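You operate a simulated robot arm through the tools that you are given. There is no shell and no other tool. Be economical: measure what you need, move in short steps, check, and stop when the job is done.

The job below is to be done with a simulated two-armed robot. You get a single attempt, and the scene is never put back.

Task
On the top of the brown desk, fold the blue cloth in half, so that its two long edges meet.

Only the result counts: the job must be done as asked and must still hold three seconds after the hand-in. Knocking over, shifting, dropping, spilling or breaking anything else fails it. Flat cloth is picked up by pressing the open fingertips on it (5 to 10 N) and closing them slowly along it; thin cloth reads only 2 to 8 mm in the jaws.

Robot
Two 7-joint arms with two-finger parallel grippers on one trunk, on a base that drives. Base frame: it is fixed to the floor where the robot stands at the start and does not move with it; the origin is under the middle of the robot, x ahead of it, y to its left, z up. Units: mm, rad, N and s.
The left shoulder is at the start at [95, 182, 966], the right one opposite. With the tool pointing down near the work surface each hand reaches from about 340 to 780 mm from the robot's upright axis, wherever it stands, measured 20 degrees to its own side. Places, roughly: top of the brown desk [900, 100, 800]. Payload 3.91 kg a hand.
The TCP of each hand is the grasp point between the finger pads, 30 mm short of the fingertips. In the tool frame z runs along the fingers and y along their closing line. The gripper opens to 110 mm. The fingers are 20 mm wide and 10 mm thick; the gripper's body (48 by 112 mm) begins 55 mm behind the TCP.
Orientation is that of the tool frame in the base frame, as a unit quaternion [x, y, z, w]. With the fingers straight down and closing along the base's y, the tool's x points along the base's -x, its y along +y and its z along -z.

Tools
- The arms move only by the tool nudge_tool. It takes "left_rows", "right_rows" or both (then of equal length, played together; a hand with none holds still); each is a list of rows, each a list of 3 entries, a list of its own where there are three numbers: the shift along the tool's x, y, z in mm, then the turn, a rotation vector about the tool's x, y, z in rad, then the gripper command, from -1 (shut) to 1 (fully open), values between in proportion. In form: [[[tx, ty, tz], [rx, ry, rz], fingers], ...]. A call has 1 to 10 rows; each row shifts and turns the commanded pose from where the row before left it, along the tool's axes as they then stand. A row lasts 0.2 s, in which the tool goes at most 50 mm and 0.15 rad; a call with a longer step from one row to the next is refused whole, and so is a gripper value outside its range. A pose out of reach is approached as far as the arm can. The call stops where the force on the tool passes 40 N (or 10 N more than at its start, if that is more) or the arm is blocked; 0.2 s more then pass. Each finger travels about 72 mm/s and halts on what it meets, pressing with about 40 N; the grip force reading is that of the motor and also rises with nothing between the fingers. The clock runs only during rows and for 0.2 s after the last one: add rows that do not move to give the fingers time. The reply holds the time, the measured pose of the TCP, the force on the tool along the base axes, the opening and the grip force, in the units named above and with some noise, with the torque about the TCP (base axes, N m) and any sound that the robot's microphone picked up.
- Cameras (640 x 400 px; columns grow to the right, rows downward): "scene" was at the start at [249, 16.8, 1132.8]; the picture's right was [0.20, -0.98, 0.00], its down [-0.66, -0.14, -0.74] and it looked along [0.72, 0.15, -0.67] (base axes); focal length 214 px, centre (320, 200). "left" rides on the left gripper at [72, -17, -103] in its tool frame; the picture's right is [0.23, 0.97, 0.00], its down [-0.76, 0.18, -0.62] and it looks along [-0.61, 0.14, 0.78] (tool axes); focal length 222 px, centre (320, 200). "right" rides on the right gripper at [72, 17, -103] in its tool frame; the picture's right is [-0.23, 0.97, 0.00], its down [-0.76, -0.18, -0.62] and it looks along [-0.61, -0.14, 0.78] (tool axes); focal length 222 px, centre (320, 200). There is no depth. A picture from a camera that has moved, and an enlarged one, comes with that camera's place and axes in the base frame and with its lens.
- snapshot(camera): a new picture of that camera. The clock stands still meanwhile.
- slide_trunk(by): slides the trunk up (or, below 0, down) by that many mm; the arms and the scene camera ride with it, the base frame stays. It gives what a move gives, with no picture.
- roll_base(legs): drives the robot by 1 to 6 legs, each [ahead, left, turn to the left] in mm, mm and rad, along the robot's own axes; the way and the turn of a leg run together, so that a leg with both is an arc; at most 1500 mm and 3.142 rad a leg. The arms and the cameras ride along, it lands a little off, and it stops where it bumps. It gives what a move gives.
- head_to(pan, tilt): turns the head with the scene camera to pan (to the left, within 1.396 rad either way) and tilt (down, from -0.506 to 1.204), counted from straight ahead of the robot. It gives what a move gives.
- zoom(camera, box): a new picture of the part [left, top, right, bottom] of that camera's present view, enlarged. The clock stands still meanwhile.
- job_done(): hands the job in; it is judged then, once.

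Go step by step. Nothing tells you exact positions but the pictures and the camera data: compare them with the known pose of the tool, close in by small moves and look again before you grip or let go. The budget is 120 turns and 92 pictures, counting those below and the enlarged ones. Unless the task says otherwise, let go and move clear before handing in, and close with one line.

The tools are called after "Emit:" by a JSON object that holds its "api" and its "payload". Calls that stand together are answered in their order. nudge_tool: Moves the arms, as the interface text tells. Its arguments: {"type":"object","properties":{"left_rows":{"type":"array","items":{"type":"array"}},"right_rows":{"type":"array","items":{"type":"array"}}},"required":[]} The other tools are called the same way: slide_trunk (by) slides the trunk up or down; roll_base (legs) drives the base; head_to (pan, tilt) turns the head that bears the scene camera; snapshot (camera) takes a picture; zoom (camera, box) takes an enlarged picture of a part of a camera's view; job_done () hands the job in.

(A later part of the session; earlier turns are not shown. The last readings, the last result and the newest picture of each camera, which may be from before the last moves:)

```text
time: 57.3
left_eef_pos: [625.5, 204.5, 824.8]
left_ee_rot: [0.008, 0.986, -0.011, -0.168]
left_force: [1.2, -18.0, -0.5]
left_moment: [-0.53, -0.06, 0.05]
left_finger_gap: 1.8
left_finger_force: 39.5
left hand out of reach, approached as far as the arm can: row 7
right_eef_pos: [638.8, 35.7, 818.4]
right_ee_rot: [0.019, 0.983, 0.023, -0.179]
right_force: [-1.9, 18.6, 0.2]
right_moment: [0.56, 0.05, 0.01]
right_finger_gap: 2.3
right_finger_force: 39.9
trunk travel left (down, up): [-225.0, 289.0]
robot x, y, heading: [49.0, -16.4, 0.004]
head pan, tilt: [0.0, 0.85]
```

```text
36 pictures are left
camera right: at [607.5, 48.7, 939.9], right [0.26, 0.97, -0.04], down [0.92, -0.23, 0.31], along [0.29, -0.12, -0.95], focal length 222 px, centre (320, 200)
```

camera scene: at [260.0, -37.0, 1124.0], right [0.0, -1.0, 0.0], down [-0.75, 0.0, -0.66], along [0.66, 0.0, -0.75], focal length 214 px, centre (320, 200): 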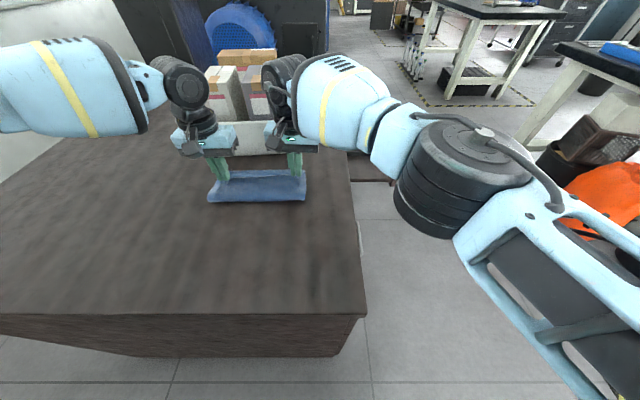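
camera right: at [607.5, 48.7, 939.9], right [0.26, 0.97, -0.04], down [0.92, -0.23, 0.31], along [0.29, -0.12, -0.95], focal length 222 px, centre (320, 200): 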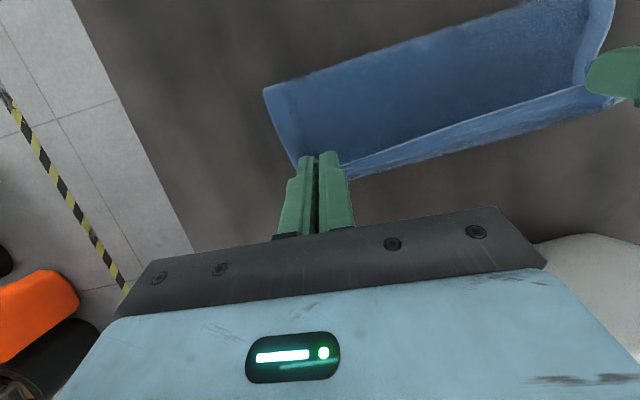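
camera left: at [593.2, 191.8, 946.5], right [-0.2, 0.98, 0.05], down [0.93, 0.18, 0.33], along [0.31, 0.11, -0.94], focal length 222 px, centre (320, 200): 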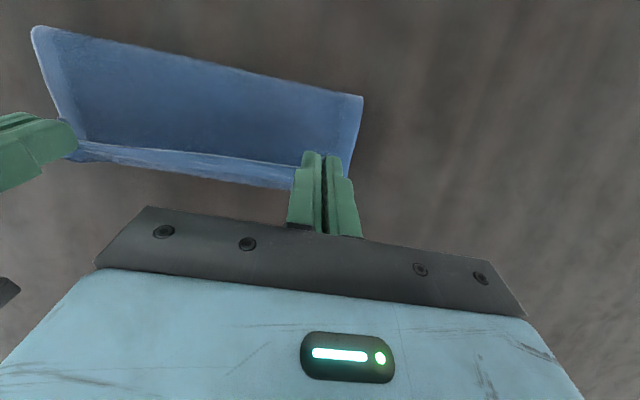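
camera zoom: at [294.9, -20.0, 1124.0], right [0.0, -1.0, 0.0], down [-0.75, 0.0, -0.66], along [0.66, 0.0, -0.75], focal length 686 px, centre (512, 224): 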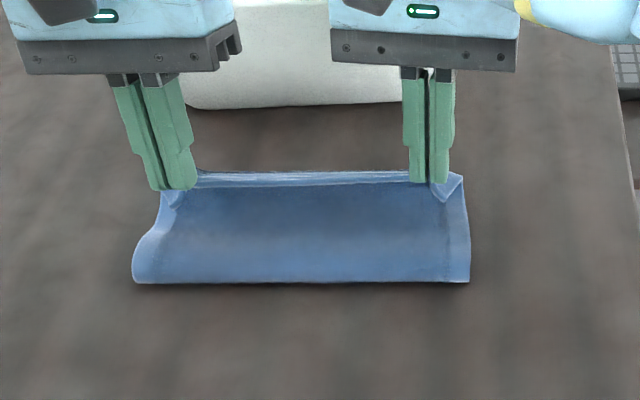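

I overpulled again: the fold line rolled forward to x≈566, and both arms are near their limits. I'll retrace to the apex, then descend on a shorter arc with slack, so the fold stays near 538.

Emit:
{"api": "nudge_tool", "payload": {"left_rows": [[[25, -1, -10], [0, 0, 0], -1], [[27.6, -1, -2.7], [0, 0, 0], -1], [[26.2, -1, 1.1], [0, 0, 0], -1], [[15, 0, 5], [0, 0, 0], -1], [[0, 0, 0], [0, 0, 0], -1]], "right_rows": [[[28.7, 5, -8.7], [0, 0, 0], -1], [[33, 5, -2.8], [0, 0, 0], -1], [[32.3, 4, -1], [0, 0, -0.02], -1], [[15, 0, 5], [0, 0, 0], -1], [[0, 0, 0], [0, 0, 0], -1]]}}

Emit:
{"api": "zoom", "payload": {"camera": "scene", "box": [160, 130, 360, 255]}}

```text
time: 58.5
left_eef_pos: [538.1, 207.3, 861.0]
left_ee_rot: [0.006, 0.985, -0.01, -0.169]
left_force: [-0.2, -0.7, -0.1]
left_moment: [-0.02, -0.03, 0.0]
left_finger_gap: 1.8
left_finger_force: 39.2
right_eef_pos: [528.9, 65.1, 859.7]
right_ee_rot: [-0.006, 0.983, 0.016, -0.181]
right_force: [-0.8, 0.8, -0.3]
right_moment: [0.01, 0.01, -0.03]
right_finger_gap: 2.4
right_finger_force: 39.9
trunk travel left (down, up): [-225.0, 289.0]
robot x, y, heading: [48.4, -17.0, 0.003]
head pan, tilt: [0.0, 0.85]
```

```text
3.20 times, centred on (260, 192) of scene
camera zoom: at [294.9, -19.3, 1123.9], right [0.0, -1.0, 0.0], down [-0.75, 0.0, -0.66], along [0.66, 0.0, -0.75], focal length 686 px, centre (512, 224)
```

zoom: 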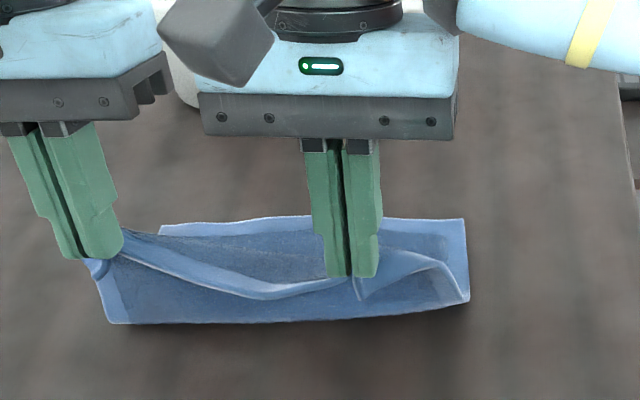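

The arms are free again, but the hands are uneven. I'll realign the right hand, then take the shorter arc down, ending about 15 mm above the lower layer.

Emit:
{"api": "nudge_tool", "payload": {"left_rows": [[[0, -2, 0], [0, 0, 0], -1], [[0, -2, 0], [0, 0, 0], -1], [[-12.8, 0, -1.5], [0, 0, 0], -1], [[-12.8, 0, -1.5], [0, 0, 0], -1], [[-21.4, 0, 6], [0, 0, 0], -1], [[-16.4, 0, 10], [0, 0, 0], -1], [[-12.6, 0, 11.4], [0, 0, 0], -1], [[-8.3, 0, 10.8], [0, 0, 0], -1], [[0, 0, 0], [0, 0, 0], -1]], "right_rows": [[[-4.3, -7, -2], [0, 0, 0], -1], [[-4.2, -8, -2], [0, 0, 0], -1], [[-12.8, 0, -1.5], [0, 0, 0], -1], [[-12.8, 0, -1.5], [0, 0, 0], -1], [[-21.4, 0, 6], [0, 0, 0], -1], [[-16.4, 0, 10], [0, 0, 0], -1], [[-12.6, 0, 11.4], [0, 0, 0], -1], [[-8.3, 0, 10.8], [0, 0, 0], -1], [[0, 0, 0], [0, 0, 0], -1]]}}

Emit:
{"api": "zoom", "payload": {"camera": "scene", "box": [160, 130, 360, 255]}}

Emit:
{"api": "snapshot", "payload": {"camera": "left"}}

Emit:
{"api": "snapshot", "payload": {"camera": "right"}}

```text
time: 60.5
left_eef_pos: [607.0, 201.7, 800.4]
left_ee_rot: [0.005, 0.985, -0.011, -0.169]
left_force: [0.8, 0.6, 0.2]
left_moment: [-0.01, -0.02, -0.01]
left_finger_gap: 1.9
left_finger_force: 39.5
right_eef_pos: [604.9, 50.9, 797.8]
right_ee_rot: [-0.006, 0.983, 0.016, -0.181]
right_force: [-0.2, 0.1, -0.1]
right_moment: [0.0, -0.03, -0.02]
right_finger_gap: 2.3
right_finger_force: 40.8
trunk travel left (down, up): [-225.0, 289.0]
robot x, y, heading: [49.4, -14.4, 0.005]
head pan, tilt: [0.0, 0.85]
```

```text
3.20 times, centred on (260, 192) of scene
camera zoom: at [294.6, -19.4, 1124.0], right [0.0, -1.0, 0.0], down [-0.75, 0.0, -0.66], along [0.66, 0.0, -0.75], focal length 686 px, centre (512, 224)
```

zoom: 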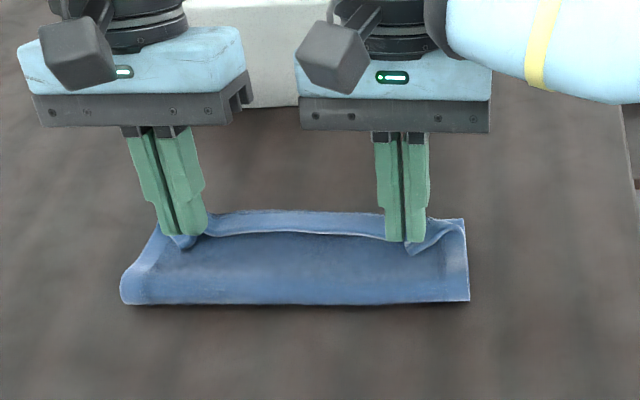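

```text
33 pictures are left
camera left: at [574.6, 186.9, 922.5], right [-0.21, 0.98, 0.05], down [0.93, 0.18, 0.33], along [0.31, 0.12, -0.94], focal length 222 px, centre (320, 200)
```

left: 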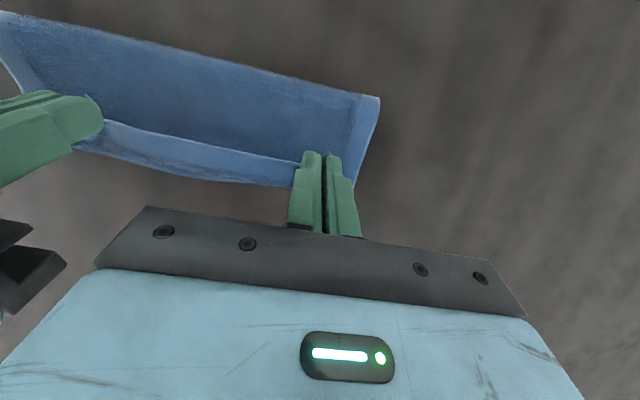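

```text
32 pictures are left
camera right: at [572.6, 64.1, 918.7], right [0.21, 0.98, -0.05], down [0.93, -0.18, 0.31], along [0.29, -0.11, -0.95], focal length 222 px, centre (320, 200)
```

right: 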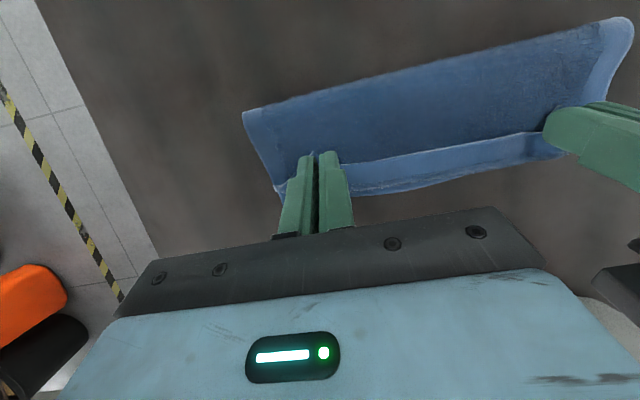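

The fold is at x≈550, slightly forward still. I'll ease the hands back 15 mm and look before releasing.

Emit:
{"api": "nudge_tool", "payload": {"left_rows": [[[6.3, 0, 4], [0, 0, 0], -1], [[6.4, 0, 4], [0, 0, 0], -1], [[0, 0, 0], [0, 0, 0], -1]], "right_rows": [[[6.3, 0, 3], [0, 0, 0], -1], [[6.4, 0, 3], [0, 0, 0], -1], [[0, 0, 0], [0, 0, 0], -1]]}}

Emit:
{"api": "zoom", "payload": {"camera": "scene", "box": [160, 130, 360, 255]}}

```text
time: 61.3
left_eef_pos: [592.6, 199.9, 797.3]
left_ee_rot: [0.005, 0.986, -0.011, -0.169]
left_force: [-0.5, 0.2, 0.1]
left_moment: [-0.03, -0.02, 0.01]
left_finger_gap: 1.5
left_finger_force: 40.3
right_eef_pos: [590.4, 51.4, 795.9]
right_ee_rot: [-0.006, 0.983, 0.016, -0.18]
right_force: [0.3, -0.9, 0.9]
right_moment: [0.0, -0.01, 0.0]
right_finger_gap: 2.4
right_finger_force: 40.0
trunk travel left (down, up): [-225.0, 289.0]
robot x, y, heading: [48.3, -19.0, 0.001]
head pan, tilt: [0.0, 0.85]
```

```text
3.20 times, centred on (260, 192) of scene
camera zoom: at [294.9, -19.3, 1123.9], right [0.0, -1.0, 0.0], down [-0.75, 0.0, -0.66], along [0.66, 0.0, -0.75], focal length 686 px, centre (512, 224)
```

zoom: 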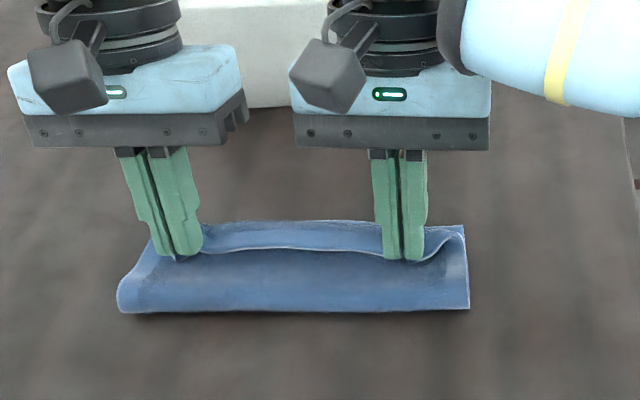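

The fold is now at about 542, close to the middle line. I'll open the fingers and back out along the tilted tool axis.

Emit:
{"api": "nudge_tool", "payload": {"left_rows": [[[0, 0, 0], [0, 0, 0], -0.85], [[0, 0, 0], [0, 0, 0], -0.7], [[0, 0, -2], [0, 0, 0], -0.6], [[0, 0, -6], [0, 0, 0], -0.6], [[0, 0, -15], [0, 0, 0], -0.6], [[0, 0, -20], [0, 0, 0], -0.6], [[0, 0, -30], [0, 0, 0], -0.6], [[0, 0, 0], [0, 0, 0], -0.6]], "right_rows": [[[0, 0, 0], [0, 0, 0], -0.85], [[0, 0, 0], [0, 0, 0], -0.7], [[0, 0, -2], [0, 0, 0], -0.6], [[0, 0, -6], [0, 0, 0], -0.6], [[0, 0, -15], [0, 0, 0], -0.6], [[0, 0, -20], [0, 0, 0], -0.6], [[0, 0, -30], [0, 0, 0], -0.6], [[0, 0, 0], [0, 0, 0], -0.6]]}}

Emit:
{"api": "zoom", "payload": {"camera": "scene", "box": [160, 130, 360, 255]}}

Emit:
{"api": "snapshot", "payload": {"camera": "left"}}

Emit:
{"api": "snapshot", "payload": {"camera": "right"}}

```text
time: 63.1
left_eef_pos: [617.0, 202.7, 865.6]
left_ee_rot: [0.006, 0.985, -0.01, -0.17]
left_force: [-0.2, -0.3, 0.5]
left_moment: [-0.04, 0.01, -0.01]
left_finger_gap: 22.0
left_finger_force: 0.1
right_eef_pos: [618.9, 46.7, 864.1]
right_ee_rot: [-0.003, 0.983, 0.016, -0.183]
right_force: [0.2, -0.1, -0.5]
right_moment: [-0.03, -0.02, 0.02]
right_finger_gap: 22.0
right_finger_force: 0.1
trunk travel left (down, up): [-225.0, 289.0]
robot x, y, heading: [50.1, -23.3, -0.001]
head pan, tilt: [0.0, 0.85]
```

```text
3.20 times, centred on (260, 192) of scene
camera zoom: at [294.7, -19.5, 1124.0], right [0.0, -1.0, 0.0], down [-0.75, 0.0, -0.66], along [0.66, 0.0, -0.75], focal length 686 px, centre (512, 224)
```

zoom: 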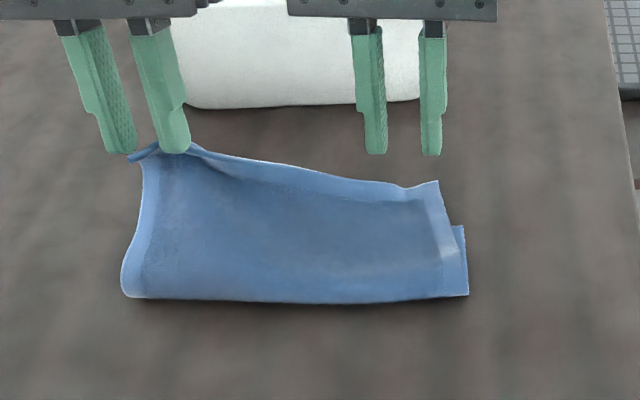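

```text
29 pictures are left
camera left: at [584.2, 188.3, 988.0], right [-0.21, 0.98, 0.06], down [0.93, 0.18, 0.33], along [0.31, 0.12, -0.94], focal length 222 px, centre (320, 200)
```

left: 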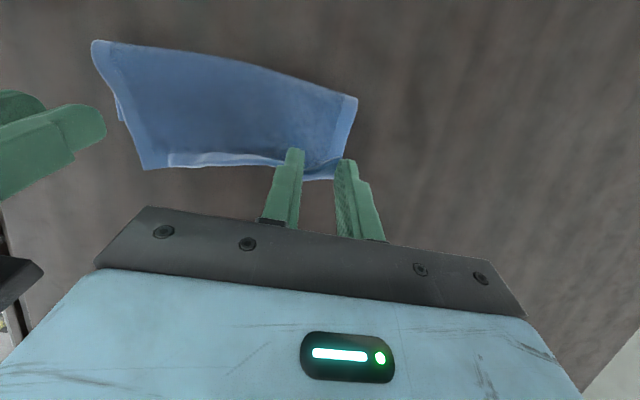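

```text
28 pictures are left
camera right: at [586.7, 58.6, 985.6], right [0.21, 0.98, -0.05], down [0.93, -0.19, 0.3], along [0.29, -0.11, -0.95], focal length 222 px, centre (320, 200)
```

right: 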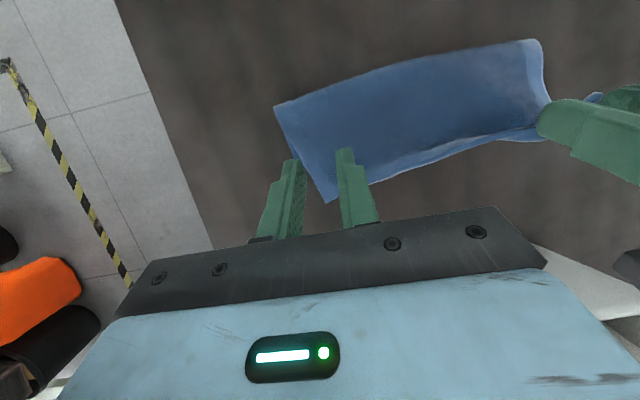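

The right corner flipped out flat as hoped. The left corner seems to cling to the left fingers, so I'll look closer.

Emit:
{"api": "zoom", "payload": {"camera": "left", "box": [220, 80, 420, 205]}}

Emit:
{"api": "zoom", "payload": {"camera": "scene", "box": [180, 130, 260, 180]}}

```text
3.20 times, centred on (320, 142) of left
camera zoom: at [584.2, 188.3, 988.0], right [-0.21, 0.98, 0.06], down [0.93, 0.18, 0.33], along [0.31, 0.12, -0.94], focal length 711 px, centre (320, 384)
```

zoom: 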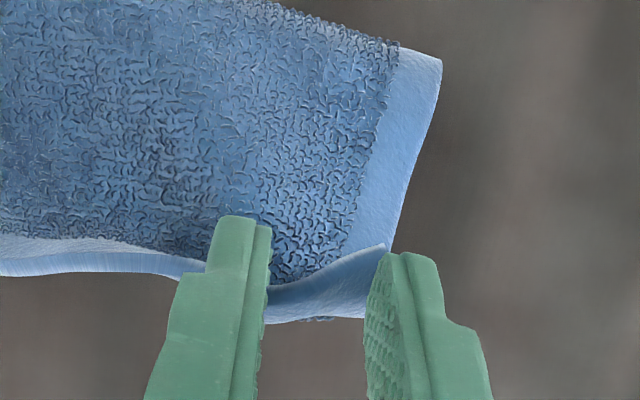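

```text
8.00 times, centred on (220, 155) of scene
camera zoom: at [294.7, -19.5, 1124.0], right [0.0, -1.0, 0.0], down [-0.75, 0.0, -0.66], along [0.66, 0.0, -0.75], focal length 1716 px, centre (1120, 560)
```

zoom: 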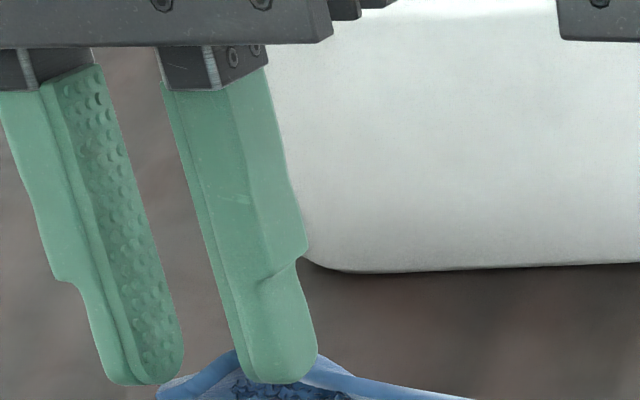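

The left corner seems to be standing up around z≈810, maybe touching the inner fingertip. I'll open the left hand wider and raise it to see if the corner drops.

Emit:
{"api": "nudge_tool", "payload": {"left_rows": [[[0, 0, 0], [0, 0, 0], -0.2], [[0, 0, 0], [0, 0, 0], 0.1], [[0, 0, -15], [0, 0, 0], 0.1], [[0, 0, -15], [0, 0, 0], 0.1], [[0, 0, 0], [0, 0, 0], 0.1]], "right_rows": [[[0, 0, 0], [0, 0, 0], -0.6], [[0, 0, 0], [0, 0, 0], -0.6], [[0, 0, -15], [0, 0, 0], -0.6], [[0, 0, -15], [0, 0, 0], -0.6], [[0, 0, 0], [0, 0, 0], -0.6]]}}

Emit:
{"api": "zoom", "payload": {"camera": "scene", "box": [160, 130, 360, 255]}}

```text
time: 64.3
left_eef_pos: [618.0, 209.4, 892.6]
left_ee_rot: [0.007, 0.986, -0.011, -0.169]
left_force: [0.2, 0.0, 0.2]
left_moment: [0.03, -0.01, -0.01]
left_finger_gap: 60.7
left_finger_force: 0.0
left hand out of reach, approached as far as the arm can: row 3, 4
right_eef_pos: [660.6, -23.7, 858.4]
right_ee_rot: [0.065, 0.973, 0.035, -0.217]
right_force: [-0.7, 0.9, 1.3]
right_moment: [0.02, 0.0, -0.02]
right_finger_gap: 22.0
right_finger_force: 0.0
trunk travel left (down, up): [-225.0, 289.0]
robot x, y, heading: [49.6, -18.6, 0.003]
head pan, tilt: [0.0, 0.85]
stopped in row 5 (right hand): the arm was blocked; the commanded pose is now the measured one
```

```text
3.20 times, centred on (260, 192) of scene
camera zoom: at [294.8, -19.4, 1124.0], right [0.0, -1.0, 0.0], down [-0.75, 0.0, -0.66], along [0.66, 0.0, -0.75], focal length 686 px, centre (512, 224)
```

zoom: 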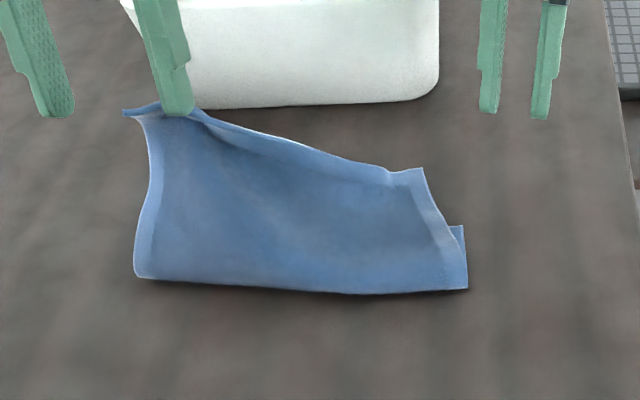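

The left inner fingertip has snagged the cloth, and the right arm jumped to (660, -24) because of its joint limit. I'll first bring the right hand back and away, untilting it.

Emit:
{"api": "nudge_tool", "payload": {"right_rows": [[[15, 0, 0], [0, -0.08, 0], -0.6], [[20, 0, -3], [0, -0.08, 0], -0.6], [[20, -5, -5], [0, -0.08, -0.03], -0.6], [[20, -10, -5], [0, -0.08, -0.03], -0.6], [[20, -10, -5], [0, 0, -0.03], -0.6], [[0, 0, 0], [0, 0, 0], -0.6]], "left_rows": [[[0, -2, 10], [0, 0, 0], 0.1], [[0, -2, 10], [0, 0, 0], 0.1], [[-2, 0, 10], [0, 0, 0], 0.1], [[-2, 0, 10], [0, 0, 0], 0.1], [[-2, 0, 10], [0, 0, 0], 0.1], [[0, 0, 0], [0, 0, 0], 0.1]]}}

Emit:
{"api": "snapshot", "payload": {"camera": "scene"}}

Emit:
{"api": "zoom", "payload": {"camera": "left", "box": [160, 60, 480, 260]}}

```text
time: 65.7
left_eef_pos: [607.5, 205.4, 844.3]
left_ee_rot: [0.006, 0.986, -0.01, -0.168]
left_force: [-0.2, 0.6, 0.4]
left_moment: [-0.02, -0.07, 0.02]
left_finger_gap: 60.3
left_finger_force: 0.0
right_eef_pos: [571.8, -39.7, 900.5]
right_ee_rot: [0.023, 0.998, 0.03, -0.057]
right_force: [-0.3, -1.0, -0.3]
right_moment: [-0.02, 0.0, 0.0]
right_finger_gap: 21.7
right_finger_force: 0.1
trunk travel left (down, up): [-225.0, 289.0]
robot x, y, heading: [49.9, -19.3, -0.001]
head pan, tilt: [0.0, 0.85]
```

```text
24 pictures are left
camera scene: at [294.9, -19.5, 1123.9], right [0.0, -1.0, 0.0], down [-0.75, 0.0, -0.66], along [0.66, 0.0, -0.75], focal length 214 px, centre (320, 200)
```

scene: 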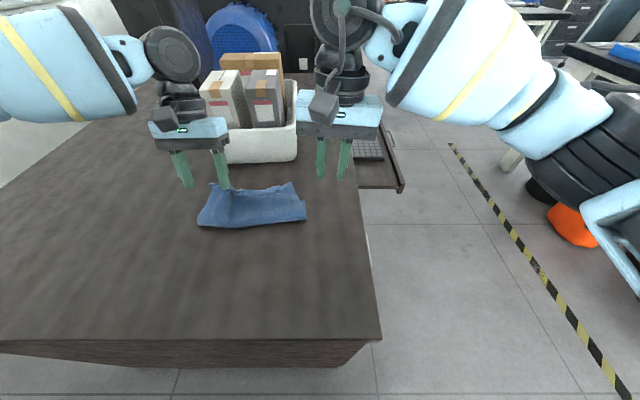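

```text
2.00 times, centred on (320, 160) of left
camera zoom: at [574.7, 191.0, 966.7], right [-0.21, 0.98, 0.05], down [0.93, 0.18, 0.33], along [0.31, 0.12, -0.94], focal length 444 px, centre (320, 280)
```

zoom: 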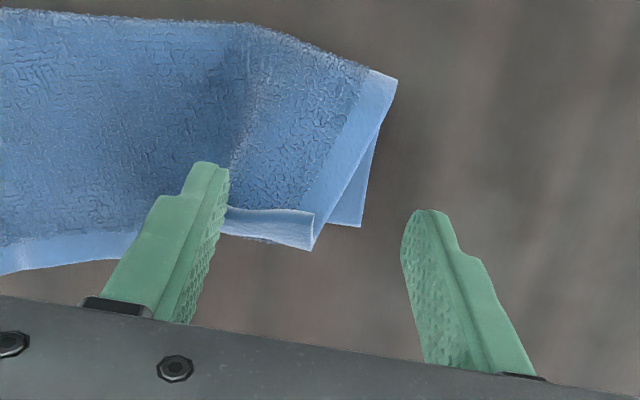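

The basket is untouched and the right hand is clear. The left inner fingertip looks hooked in the curled hem, so I'll lower it to the lower layer near the target, then slide it toward the robot to slip out.

Emit:
{"api": "nudge_tool", "payload": {"left_rows": [[[-7.4, 0, 10], [0, 0, 0], 0.1], [[-7.4, 0, 10], [0, 0, 0], 0.1], [[-7.4, 0, 10], [0, 0, 0], 0.1], [[-7.4, 0, 9], [0, 0, 0], 0.1], [[0, 0, 0], [0, 0, 0], 0.1]]}}

Emit:
{"api": "zoom", "payload": {"camera": "scene", "box": [160, 130, 360, 255]}}

Emit:
{"api": "zoom", "payload": {"camera": "left", "box": [160, 60, 480, 260]}}

```text
time: 66.9
left_eef_pos: [620.7, 203.7, 797.1]
left_ee_rot: [0.005, 0.986, -0.01, -0.168]
left_force: [-0.4, -0.4, 0.1]
left_moment: [-0.03, -0.03, -0.05]
left_finger_gap: 60.4
left_finger_force: 0.1
right_eef_pos: [572.5, -39.1, 900.7]
right_ee_rot: [0.024, 0.998, 0.03, -0.057]
right_force: [0.7, 0.9, 0.5]
right_moment: [0.0, -0.01, 0.0]
right_finger_gap: 22.2
right_finger_force: 0.1
trunk travel left (down, up): [-225.0, 289.0]
robot x, y, heading: [51.2, -18.9, -0.004]
head pan, tilt: [0.0, 0.85]
```

```text
3.20 times, centred on (260, 192) of scene
camera zoom: at [294.7, -19.7, 1124.0], right [0.0, -1.0, 0.0], down [-0.75, 0.0, -0.66], along [0.66, 0.0, -0.75], focal length 686 px, centre (512, 224)
```

zoom: 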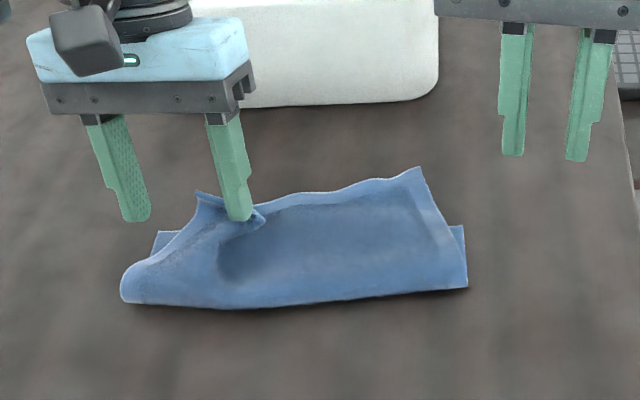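

```text
2.00 times, centred on (320, 160) of left
camera zoom: at [589.1, 189.1, 920.0], right [-0.21, 0.98, 0.05], down [0.93, 0.18, 0.33], along [0.31, 0.12, -0.94], focal length 444 px, centre (320, 280)
```

zoom: 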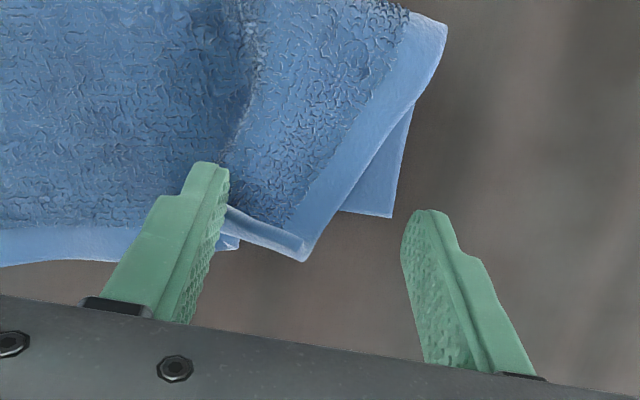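

The fingertip is nearly down with the hem bunched on it. I'll slide it toward the robot and see whether it slips out.

Emit:
{"api": "nudge_tool", "payload": {"left_rows": [[[-1, 0, 3], [0, 0, 0], 0.1], [[9.4, 0, 3.4], [0, 0, 0], 0.1], [[9.4, 0, 3.4], [0, 0, 0], 0.1], [[9.4, 0, 3.4], [0, 0, 0], 0.1], [[9.4, 0, 3.4], [0, 0, 0], 0.1], [[0, 0, -10], [0, 0, 0], 0.1], [[0, 0, -20], [0, 0, 0], 0.1]]}}

Emit:
{"api": "zoom", "payload": {"camera": "scene", "box": [160, 130, 360, 255]}}

```text
time: 68.5
left_eef_pos: [591.3, 205.3, 823.0]
left_ee_rot: [0.007, 0.985, -0.01, -0.169]
left_force: [1.0, 0.2, 0.8]
left_moment: [0.0, 0.01, 0.01]
left_finger_gap: 60.0
left_finger_force: 0.1
right_eef_pos: [572.5, -38.7, 900.7]
right_ee_rot: [0.024, 0.998, 0.03, -0.057]
right_force: [0.1, 0.3, 0.3]
right_moment: [-0.02, -0.03, 0.0]
right_finger_gap: 22.2
right_finger_force: 0.1
trunk travel left (down, up): [-225.0, 289.0]
robot x, y, heading: [52.6, -15.2, -0.002]
head pan, tilt: [0.0, 0.85]
```

```text
3.20 times, centred on (260, 192) of scene
camera zoom: at [294.7, -19.9, 1124.0], right [0.0, -1.0, 0.0], down [-0.75, 0.0, -0.66], along [0.66, 0.0, -0.75], focal length 686 px, centre (512, 224)
```

zoom: 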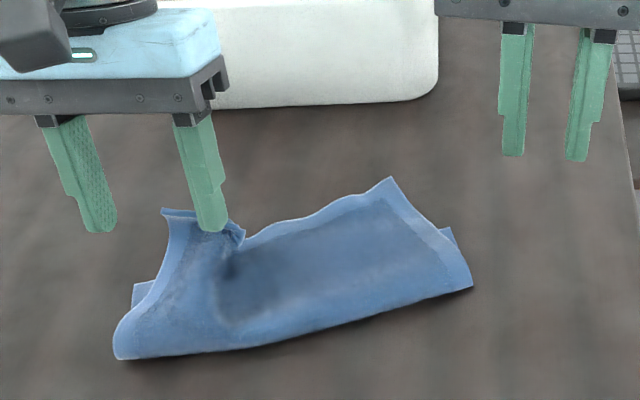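

The fingertip drags the cloth along, so the hem really is stuck to it. I'll press the cloth to the desk with the closed right fingers near (572, 60), then pull the left finger off.

Emit:
{"api": "nudge_tool", "payload": {"right_rows": [[[0, 33, 0], [0, -0.05, 0], -1], [[0, 33, 0], [0, -0.05, 0], -1], [[0, 33, 10], [0, 0, 0], -1], [[0, 0, 30], [0, 0, 0], -1], [[0, 0, 30], [0, 0, 0], -1], [[0, 0, 22], [0, 0, 0], -1], [[0, 0, 0], [0, 0, 0], -1]], "left_rows": [[[0, 0, 5], [0, 0, 0], 0.1], [[0, 0, 5], [0, 0, 0], 0.1], [[0, 0, 5], [0, 0, 0], 0.1], [[0, 0, 5], [0, 0, 0], 0.1], [[0, 0, 0], [0, 0, 0], 0.1], [[0, 0, 0], [0, 0, 0], 0.1], [[0, 0, 0], [0, 0, 0], 0.1]]}}

```text
time: 70.1
left_eef_pos: [586.6, 204.3, 803.9]
left_ee_rot: [0.007, 0.986, -0.01, -0.169]
left_force: [0.7, -0.3, -0.3]
left_moment: [-0.01, 0.0, 0.03]
left_finger_gap: 60.5
left_finger_force: 0.0
right_eef_pos: [574.6, 65.8, 814.6]
right_ee_rot: [0.025, 0.999, 0.029, -0.007]
right_force: [-0.1, 0.2, 0.0]
right_moment: [0.01, -0.01, 0.05]
right_finger_gap: 0.0
right_finger_force: 38.0
trunk travel left (down, up): [-225.0, 289.0]
robot x, y, heading: [47.5, -19.8, 0.002]
head pan, tilt: [0.0, 0.85]
```

Emit:
{"api": "nudge_tool", "payload": {"right_rows": [[[0, 0, 15], [0, 0, 0], -1], [[0, 0, 8], [0, 0, 0], -1], [[0, 0, 3], [0, 0, 0], -1], [[0, 0, 2], [0, 0, 0], -1]]}}

```text
time: 71.1
left_eef_pos: [584.4, 203.8, 804.3]
left_ee_rot: [0.006, 0.985, -0.011, -0.17]
left_force: [-0.2, 0.4, 0.8]
left_moment: [-0.01, 0.02, 0.02]
left_finger_gap: 60.6
left_finger_force: 0.0
right_eef_pos: [574.6, 66.9, 786.6]
right_ee_rot: [0.026, 0.999, 0.029, -0.006]
right_force: [0.3, -0.5, 1.8]
right_moment: [0.01, -0.04, 0.02]
right_finger_gap: 0.0
right_finger_force: 37.6
trunk travel left (down, up): [-225.0, 289.0]
robot x, y, heading: [50.5, -18.0, -0.004]
head pan, tilt: [0.0, 0.85]
```

The right fingertips just touch the cloth. I'll press to about 10 N, then pull the left finger up and outward.

Emit:
{"api": "nudge_tool", "payload": {"right_rows": [[[0, 0, 1.5], [0, 0, 0], -1], [[0, 0, 1], [0, 0, 0], -1]]}}

Emit:
{"api": "nudge_tool", "payload": {"left_rows": [[[0, 0, -25], [0, 0, 0], 0.1], [[10, 0, -35], [0, 0, 0], 0.1], [[10, 10, -40], [0, 0, 0], 0.1], [[0, 0, 0], [0, 0, 0], 0.1]]}}

Emit:
{"api": "zoom", "payload": {"camera": "scene", "box": [160, 130, 360, 255]}}

```text
time: 71.7
left_eef_pos: [585.9, 204.0, 804.4]
left_ee_rot: [0.006, 0.986, -0.01, -0.168]
left_force: [-0.3, 0.5, -0.3]
left_moment: [0.0, 0.0, 0.0]
left_finger_gap: 60.6
left_finger_force: 0.1
right_eef_pos: [573.7, 66.8, 785.4]
right_ee_rot: [0.027, 0.999, 0.029, -0.006]
right_force: [0.9, -2.1, 11.4]
right_moment: [-0.06, -0.03, 0.0]
right_finger_gap: 0.1
right_finger_force: 36.9
trunk travel left (down, up): [-225.0, 289.0]
robot x, y, heading: [52.5, -19.3, -0.005]
head pan, tilt: [0.0, 0.85]
```

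```text
time: 72.7
left_eef_pos: [599.7, 215.3, 905.5]
left_ee_rot: [0.007, 0.985, -0.009, -0.169]
left_force: [-0.4, 0.1, -0.6]
left_moment: [-0.02, -0.03, -0.02]
left_finger_gap: 60.8
left_finger_force: 0.2
right_eef_pos: [573.2, 67.3, 785.0]
right_ee_rot: [0.026, 0.999, 0.029, -0.005]
right_force: [4.2, -1.5, 15.8]
right_moment: [-0.07, -0.07, -0.01]
right_finger_gap: 0.0
right_finger_force: 37.7
trunk travel left (down, up): [-225.0, 289.0]
robot x, y, heading: [47.7, -21.0, 0.002]
head pan, tilt: [0.0, 0.85]
```

```text
3.20 times, centred on (260, 192) of scene
camera zoom: at [294.1, -20.0, 1124.2], right [0.0, -1.0, 0.0], down [-0.75, 0.0, -0.66], along [0.66, 0.0, -0.75], focal length 686 px, centre (512, 224)
```

zoom: 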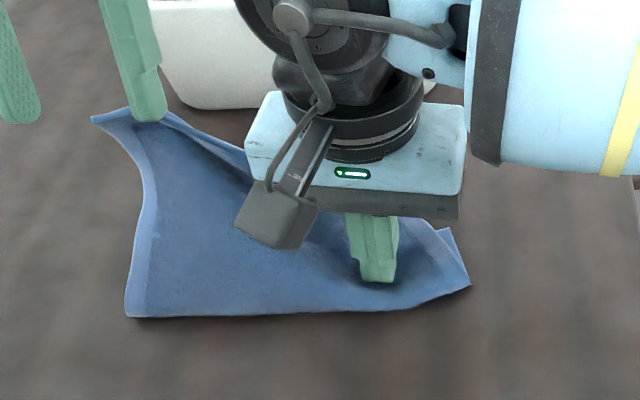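

It is still attached, though not yet taut. I'll pull further up and outward.

Emit:
{"api": "nudge_tool", "payload": {"left_rows": [[[8, 12, -30], [0, 0, 0], 0.1], [[8, 15, -30], [0, 0, 0], 0.1], [[8, 15, -30], [0, 0, 0], 0.1], [[0, 0, 0], [0, 0, 0], 0.1]]}}

Emit:
{"api": "zoom", "payload": {"camera": "scene", "box": [120, 90, 360, 240]}}

```text
time: 73.7
left_eef_pos: [607.5, 259.4, 997.6]
left_ee_rot: [0.007, 0.986, -0.011, -0.168]
left_force: [-0.6, 0.1, 0.3]
left_moment: [0.01, -0.01, 0.02]
left_finger_gap: 60.6
left_finger_force: 0.0
right_eef_pos: [574.4, 67.1, 785.7]
right_ee_rot: [0.025, 0.999, 0.03, -0.005]
right_force: [3.9, -0.9, 19.3]
right_moment: [-0.07, -0.13, 0.01]
right_finger_gap: 0.0
right_finger_force: 38.0
trunk travel left (down, up): [-225.0, 289.0]
robot x, y, heading: [52.3, -18.3, -0.003]
head pan, tilt: [0.0, 0.85]
```

```text
2.67 times, centred on (240, 165) of scene
camera zoom: at [294.0, -19.9, 1124.2], right [0.0, -1.0, 0.0], down [-0.75, 0.0, -0.66], along [0.66, 0.0, -0.75], focal length 572 px, centre (533, 293)
```

zoom: 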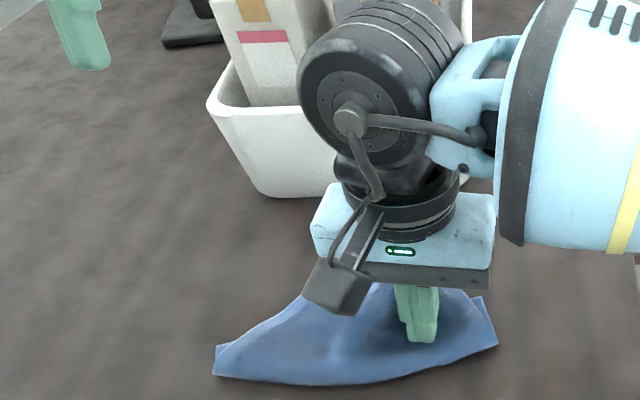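

The cloth is free of the left hand. Now I'll lift the right hand slowly off and clear to look at the state.

Emit:
{"api": "nudge_tool", "payload": {"right_rows": [[[0, 0, -5], [0, 0, 0], -1], [[0, 0, -15], [0, 0, 0], -1], [[0, 0, -30], [0, 0, 0], -1], [[0, 0, -40], [0, 0, 0], -1], [[0, -40, 0], [0, 0, 0], -1], [[0, -40, 0], [0, 0, 0], -1], [[0, -40, 0], [0, 0, 0], -1]]}}

Emit:
{"api": "zoom", "payload": {"camera": "scene", "box": [160, 130, 360, 255]}}

```text
time: 75.3
left_eef_pos: [607.9, 258.3, 996.5]
left_ee_rot: [0.007, 0.985, -0.01, -0.17]
left_force: [0.5, -0.5, 0.3]
left_moment: [0.01, 0.0, 0.02]
left_finger_gap: 60.6
left_finger_force: 0.1
right_eef_pos: [570.9, -58.6, 867.2]
right_ee_rot: [0.025, 0.999, 0.029, -0.007]
right_force: [-0.6, 0.2, 0.1]
right_moment: [0.04, -0.02, -0.05]
right_finger_gap: 0.0
right_finger_force: 38.3
trunk travel left (down, up): [-225.0, 289.0]
robot x, y, heading: [50.6, -20.8, -0.002]
head pan, tilt: [0.0, 0.85]
```

```text
3.20 times, centred on (260, 192) of scene
camera zoom: at [294.9, -20.5, 1123.9], right [0.0, -1.0, 0.0], down [-0.75, 0.0, -0.66], along [0.66, 0.0, -0.75], focal length 686 px, centre (512, 224)
```

zoom: 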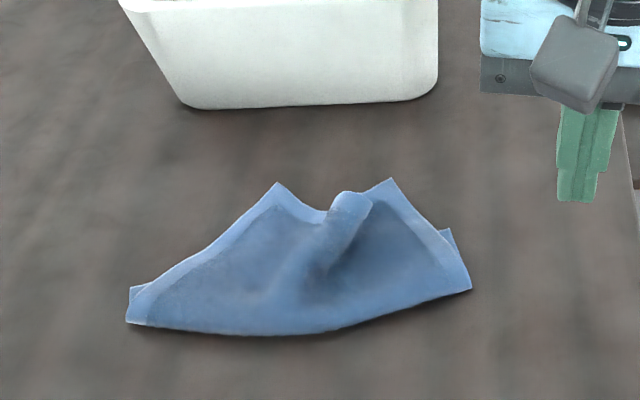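

Now I can see it: the top layer's corners are at about (656, 154) and (659, 71), and the lower far edge runs from (561, 231) to (611, 23). I'll move each top corner onto its partner separately, left first, with the base shifted right for reach.

Emit:
{"api": "roll_base", "payload": {"legs": [[0, -48, 0]]}}

Emit:
{"api": "nudge_tool", "payload": {"left_rows": [[[0, 0, 0], [0, -0.117, 0], -0.74], [[0, 0, 0], [0, -0.117, 0], -0.74], [[0, 0, 0], [0, -0.11, 0], -0.74], [[-20, -30, 20], [0, 0, 0], -0.74], [[-20, -26, 30], [0, 0, 0], -0.74], [[0, 0, 40], [0, 0, 0], -0.74], [[0, 0, 40], [0, 0, 0], -0.74], [[0, 0, 30], [0, 0, 0], -0.74], [[0, 0, 0], [0, 0, 0], -0.74]]}}

Emit:
{"api": "zoom", "payload": {"camera": "left", "box": [160, 60, 480, 260]}}

```text
time: 76.4
left_eef_pos: [607.5, 211.1, 996.4]
left_ee_rot: [0.007, 0.985, -0.009, -0.17]
left_force: [-0.1, 0.3, 0.4]
left_moment: [0.01, 0.04, 0.03]
left_finger_gap: 60.4
left_finger_force: 0.0
right_eef_pos: [571.7, -104.7, 866.4]
right_ee_rot: [0.024, 0.999, 0.029, -0.008]
right_force: [-0.2, 0.3, -0.5]
right_moment: [0.04, 0.01, 0.01]
right_finger_gap: 0.1
right_finger_force: 37.1
trunk travel left (down, up): [-225.0, 289.0]
robot x, y, heading: [49.7, -64.9, -0.003]
head pan, tilt: [0.0, 0.85]
```

```text
time: 78.4
left_eef_pos: [647.9, 151.9, 836.5]
left_ee_rot: [0.005, 1.0, -0.011, 0.001]
left_force: [0.2, -0.2, 1.1]
left_moment: [-0.01, 0.02, -0.03]
left_finger_gap: 14.2
left_finger_force: 0.2
right_eef_pos: [572.0, -104.6, 867.7]
right_ee_rot: [0.026, 0.999, 0.029, -0.007]
right_force: [0.7, 0.0, 1.1]
right_moment: [-0.01, -0.01, 0.0]
right_finger_gap: 0.0
right_finger_force: 37.3
trunk travel left (down, up): [-225.0, 289.0]
robot x, y, heading: [48.4, -65.8, -0.002]
head pan, tilt: [0.0, 0.85]
```

```text
2.00 times, centred on (320, 160) of left
camera zoom: at [575.8, 137.7, 940.4], right [-0.22, 0.98, -0.02], down [0.76, 0.19, 0.62], along [0.61, 0.12, -0.78], focal length 444 px, centre (320, 280)
```

zoom: 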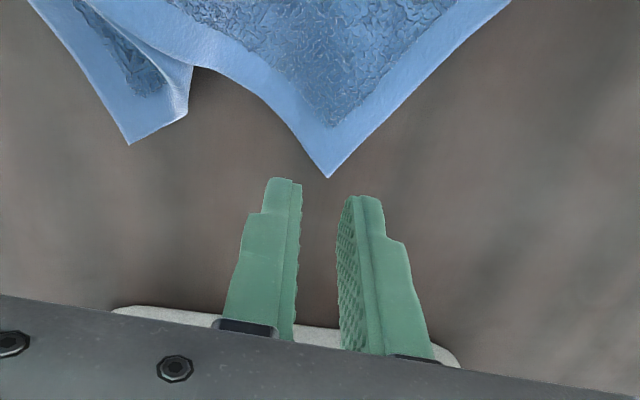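

The corner tip is at about (661, 156), pointing straight ahead. I'll move over it and lower.

Emit:
{"api": "nudge_tool", "payload": {"left_rows": [[[-5, 4, 15], [0, 0, 0], -0.74], [[0, 0, 20], [0, 0, 0], -0.74], [[0, 0, 10], [0, 0, 0], -0.74], [[0, 0, 4], [0, 0, 0], -0.74]]}}

Emit:
{"api": "zoom", "payload": {"camera": "left", "box": [160, 60, 480, 260]}}

```text
time: 79.4
left_eef_pos: [652.2, 153.9, 788.9]
left_ee_rot: [0.004, 1.0, -0.011, 0.002]
left_force: [0.3, -0.5, 0.5]
left_moment: [0.02, -0.02, 0.01]
left_finger_gap: 14.2
left_finger_force: 0.0
right_eef_pos: [569.9, -105.2, 866.0]
right_ee_rot: [0.025, 0.999, 0.029, -0.007]
right_force: [-1.0, -0.5, -0.5]
right_moment: [-0.01, -0.02, -0.02]
right_finger_gap: 0.0
right_finger_force: 37.9
trunk travel left (down, up): [-225.0, 289.0]
robot x, y, heading: [45.4, -65.3, 0.001]
head pan, tilt: [0.0, 0.85]
```

```text
2.00 times, centred on (320, 160) of left
camera zoom: at [581.1, 140.4, 891.7], right [-0.22, 0.98, -0.02], down [0.76, 0.19, 0.62], along [0.61, 0.12, -0.78], focal length 444 px, centre (320, 280)
```

zoom: 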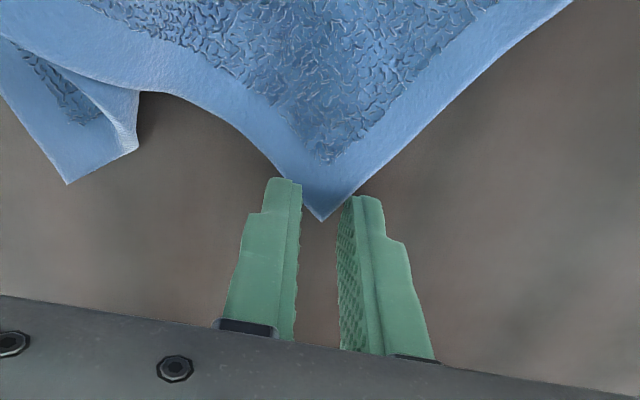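

The tip sits between the fingers. I'll shift 5 mm back onto more cloth and press.

Emit:
{"api": "nudge_tool", "payload": {"left_rows": [[[5, 0, 0], [0, 0, 0], -0.74], [[0, 0, 2], [0, 0, 0], -0.74], [[0, 0, 1.5], [0, 0, 0], -0.74]]}}

Emit:
{"api": "nudge_tool", "payload": {"left_rows": [[[0, 0, 1], [0, 0, 0], -0.74]]}}

```text
time: 80.2
left_eef_pos: [648.3, 155.5, 785.9]
left_ee_rot: [0.004, 1.0, -0.012, 0.001]
left_force: [-0.4, 0.0, 0.3]
left_moment: [0.01, 0.03, -0.03]
left_finger_gap: 14.6
left_finger_force: 0.1
right_eef_pos: [570.2, -105.3, 865.8]
right_ee_rot: [0.025, 0.999, 0.03, -0.007]
right_force: [0.0, -0.2, 0.2]
right_moment: [-0.01, -0.01, -0.01]
right_finger_gap: 0.0
right_finger_force: 38.1
trunk travel left (down, up): [-225.0, 289.0]
robot x, y, heading: [47.4, -67.5, -0.003]
head pan, tilt: [0.0, 0.85]
```

```text
time: 80.6
left_eef_pos: [647.8, 155.1, 784.2]
left_ee_rot: [0.004, 1.0, -0.011, 0.003]
left_force: [0.0, 0.3, 1.1]
left_moment: [0.0, -0.01, -0.02]
left_finger_gap: 14.2
left_finger_force: 0.1
right_eef_pos: [572.0, -105.1, 865.6]
right_ee_rot: [0.024, 0.999, 0.029, -0.008]
right_force: [0.3, 0.0, 0.3]
right_moment: [-0.01, -0.01, -0.02]
right_finger_gap: 0.0
right_finger_force: 38.0
trunk travel left (down, up): [-225.0, 289.0]
robot x, y, heading: [49.1, -64.0, 0.005]
head pan, tilt: [0.0, 0.85]
```

Emit:
{"api": "nudge_tool", "payload": {"left_rows": [[[0, 0, 1], [0, 0, 0], -0.74]]}}

Emit:
{"api": "nudge_tool", "payload": {"left_rows": [[[0, 0, 0.7], [0, 0, 0], -0.74]]}}

```text
time: 81.0
left_eef_pos: [647.7, 154.9, 783.4]
left_ee_rot: [0.005, 1.0, -0.012, 0.003]
left_force: [-0.3, 0.4, 3.5]
left_moment: [0.01, 0.01, -0.04]
left_finger_gap: 14.4
left_finger_force: 0.0
right_eef_pos: [571.4, -106.0, 866.5]
right_ee_rot: [0.025, 0.999, 0.029, -0.008]
right_force: [0.0, -0.4, 0.6]
right_moment: [0.01, 0.03, -0.01]
right_finger_gap: 0.1
right_finger_force: 37.8
trunk travel left (down, up): [-225.0, 289.0]
robot x, y, heading: [48.2, -66.7, 0.003]
head pan, tilt: [0.0, 0.85]
```

```text
time: 81.4
left_eef_pos: [647.7, 155.7, 783.7]
left_ee_rot: [0.004, 1.0, -0.012, 0.003]
left_force: [-1.0, 0.6, 6.4]
left_moment: [-0.01, 0.09, -0.02]
left_finger_gap: 14.2
left_finger_force: 0.1
right_eef_pos: [570.2, -104.1, 866.9]
right_ee_rot: [0.024, 0.999, 0.029, -0.008]
right_force: [0.2, -0.4, -0.1]
right_moment: [0.05, -0.01, 0.04]
right_finger_gap: 0.0
right_finger_force: 38.0
trunk travel left (down, up): [-225.0, 289.0]
robot x, y, heading: [50.3, -68.2, -0.002]
head pan, tilt: [0.0, 0.85]
```

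Pressing at 6 N. I'll close slowly, stopping short of a full squeeze, and lift a little.

Emit:
{"api": "nudge_tool", "payload": {"left_rows": [[[0, 0, 0.2], [0, 0, 0], -0.78], [[0, 0, 0], [0, 0, 0], -0.82], [[0, 0, 0], [0, 0, 0], -0.86], [[0, 0, 0], [0, 0, 0], -0.9], [[0, 0, 0], [0, 0, 0], -0.94], [[0, 0, 0], [0, 0, 0], -0.97], [[0, 0, 0], [0, 0, 0], -0.97], [[0, 0, -6], [0, 0, 0], -0.97], [[0, 0, -12], [0, 0, 0], -0.97], [[0, 0, -12], [0, 0, 0], -0.97]]}}

Emit:
{"api": "zoom", "payload": {"camera": "left", "box": [160, 60, 480, 260]}}

```text
time: 83.6
left_eef_pos: [647.4, 156.1, 812.4]
left_ee_rot: [0.004, 1.0, -0.011, 0.001]
left_force: [-0.3, 0.0, 0.2]
left_moment: [-0.01, 0.0, -0.03]
left_finger_gap: 2.6
left_finger_force: 39.8
right_eef_pos: [570.7, -105.0, 866.4]
right_ee_rot: [0.024, 0.999, 0.029, -0.007]
right_force: [0.2, -0.2, 0.2]
right_moment: [-0.01, 0.01, -0.03]
right_finger_gap: 0.3
right_finger_force: 37.4
trunk travel left (down, up): [-225.0, 289.0]
robot x, y, heading: [48.1, -66.9, -0.002]
head pan, tilt: [0.0, 0.85]
```

```text
2.00 times, centred on (320, 160) of left
camera zoom: at [575.3, 141.2, 916.0], right [-0.22, 0.98, -0.02], down [0.76, 0.18, 0.62], along [0.61, 0.12, -0.78], focal length 444 px, centre (320, 280)
```

zoom: 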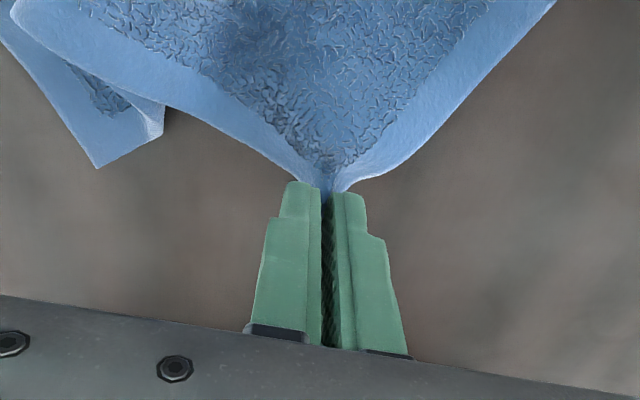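

The corner tip is firmly held. I'll lift it and carry it back over the fold line so the lower layer unrolls, then look.

Emit:
{"api": "nudge_tool", "payload": {"left_rows": [[[10, 4, -20], [0, 0, 0], -0.97], [[25, 10, -15], [0, 0, 0], -0.97], [[28, 11, -5], [0, 0, 0], -0.97], [[28, 11, -5], [0, 0, 0], -0.97], [[28, 11, -5], [0, 0, 0], -0.97], [[28, 11, -5], [0, 0, 0], -0.97], [[0, 0, 0], [0, 0, -0.15], -0.97], [[0, 0, 0], [0, 0, -0.15], -0.97], [[0, 0, 0], [0, 0, -0.15], -0.97], [[0, 0, 0], [0, 0, -0.15], -0.97]]}}

Emit:
{"api": "zoom", "payload": {"camera": "scene", "box": [120, 130, 320, 255]}}

```text
time: 85.8
left_eef_pos: [501.5, 216.1, 865.0]
left_ee_rot: [-0.292, 0.956, -0.011, -0.003]
left_force: [-0.8, 0.5, 0.2]
left_moment: [0.01, 0.0, -0.07]
left_finger_gap: 2.7
left_finger_force: 40.3
right_eef_pos: [570.9, -104.4, 866.7]
right_ee_rot: [0.025, 0.999, 0.029, -0.007]
right_force: [-1.0, -1.2, -0.3]
right_moment: [0.01, -0.01, 0.0]
right_finger_gap: 0.0
right_finger_force: 37.9
trunk travel left (down, up): [-225.0, 289.0]
robot x, y, heading: [48.2, -68.6, -0.002]
head pan, tilt: [0.0, 0.85]
```

```text
3.20 times, centred on (220, 192) of scene
camera zoom: at [294.8, -67.3, 1124.0], right [0.0, -1.0, 0.0], down [-0.75, 0.0, -0.66], along [0.66, 0.0, -0.75], focal length 686 px, centre (640, 224)
```

zoom: 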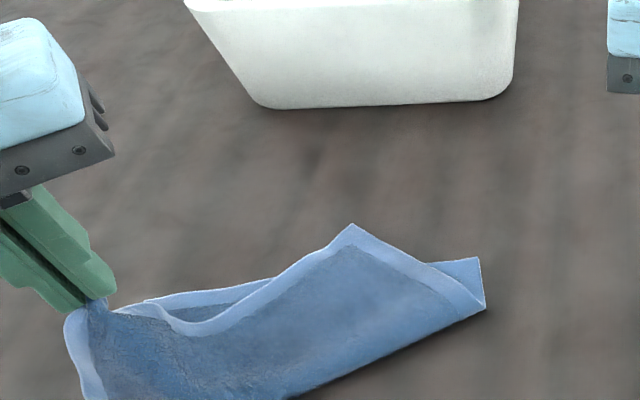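

The whole cloth slid a little, so I need the lower-left corner's position. One wider look.

Emit:
{"api": "zoom", "payload": {"camera": "left", "box": [0, 0, 640, 400]}}

```text
1.00 times, centred on (320, 200) of left (not enlarged: the box is as wide or as high as the picture)
camera zoom: at [451.0, 163.8, 969.7], right [-0.73, 0.68, -0.02], down [0.53, 0.59, 0.61], along [0.43, 0.44, -0.79], focal length 222 px, centre (320, 200)
```

zoom: 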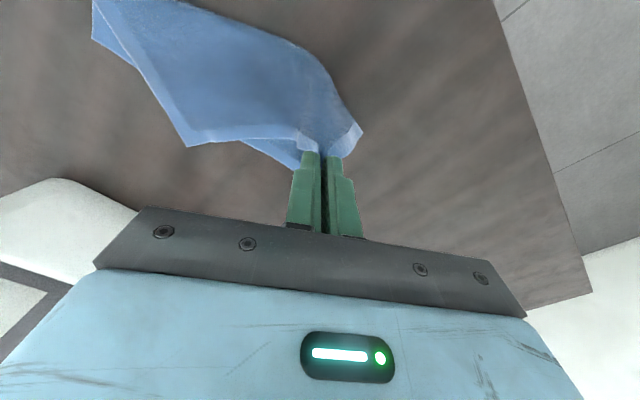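

I put the lower-left corner at about (557, 249). I'll finish the yaw and lower the held tip onto it.

Emit:
{"api": "nudge_tool", "payload": {"left_rows": [[[0, 0, 0], [0, 0, -0.15], -0.97], [[0, 0, 0], [0, 0, -0.15], -0.97], [[-7.3, -3.4, 5], [0, 0, 0], -0.97], [[-12.3, -5.8, 12], [0, 0, 0], -0.97], [[-12.3, -5.8, 18], [0, 0, 0], -0.97], [[-9.8, -4.6, 22], [0, 0, 0], -0.97], [[-7.3, -3.4, 15], [0, 0, 0], -0.97], [[0, 0, 0], [0, 0, 0], -0.97]]}}

Emit:
{"api": "zoom", "payload": {"camera": "scene", "box": [80, 150, 320, 300]}}

```text
time: 87.6
left_eef_pos: [551.8, 238.7, 792.2]
left_ee_rot: [-0.431, 0.902, -0.011, -0.002]
left_force: [-0.9, 0.1, 1.4]
left_moment: [-0.02, 0.03, -0.04]
left_finger_gap: 2.5
left_finger_force: 39.6
right_eef_pos: [571.2, -105.1, 868.1]
right_ee_rot: [0.024, 0.999, 0.029, -0.007]
right_force: [0.4, -0.3, 0.3]
right_moment: [-0.02, 0.02, 0.02]
right_finger_gap: 0.0
right_finger_force: 37.5
trunk travel left (down, up): [-225.0, 289.0]
robot x, y, heading: [50.6, -63.8, -0.003]
head pan, tilt: [0.0, 0.85]
```

```text
2.67 times, centred on (200, 225) of scene
camera zoom: at [294.7, -67.3, 1124.0], right [0.0, -1.0, 0.0], down [-0.75, 0.0, -0.66], along [0.66, 0.0, -0.75], focal length 572 px, centre (640, 133)
```

zoom: 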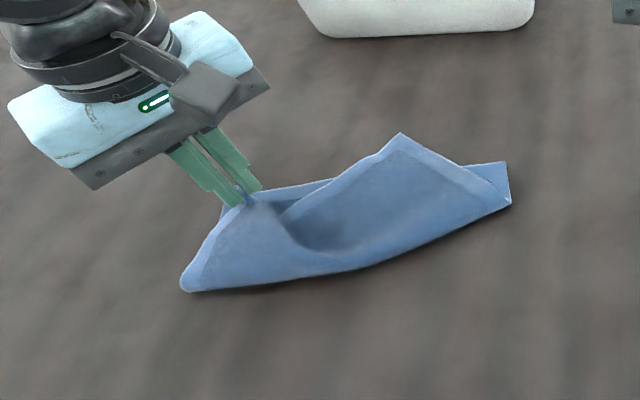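

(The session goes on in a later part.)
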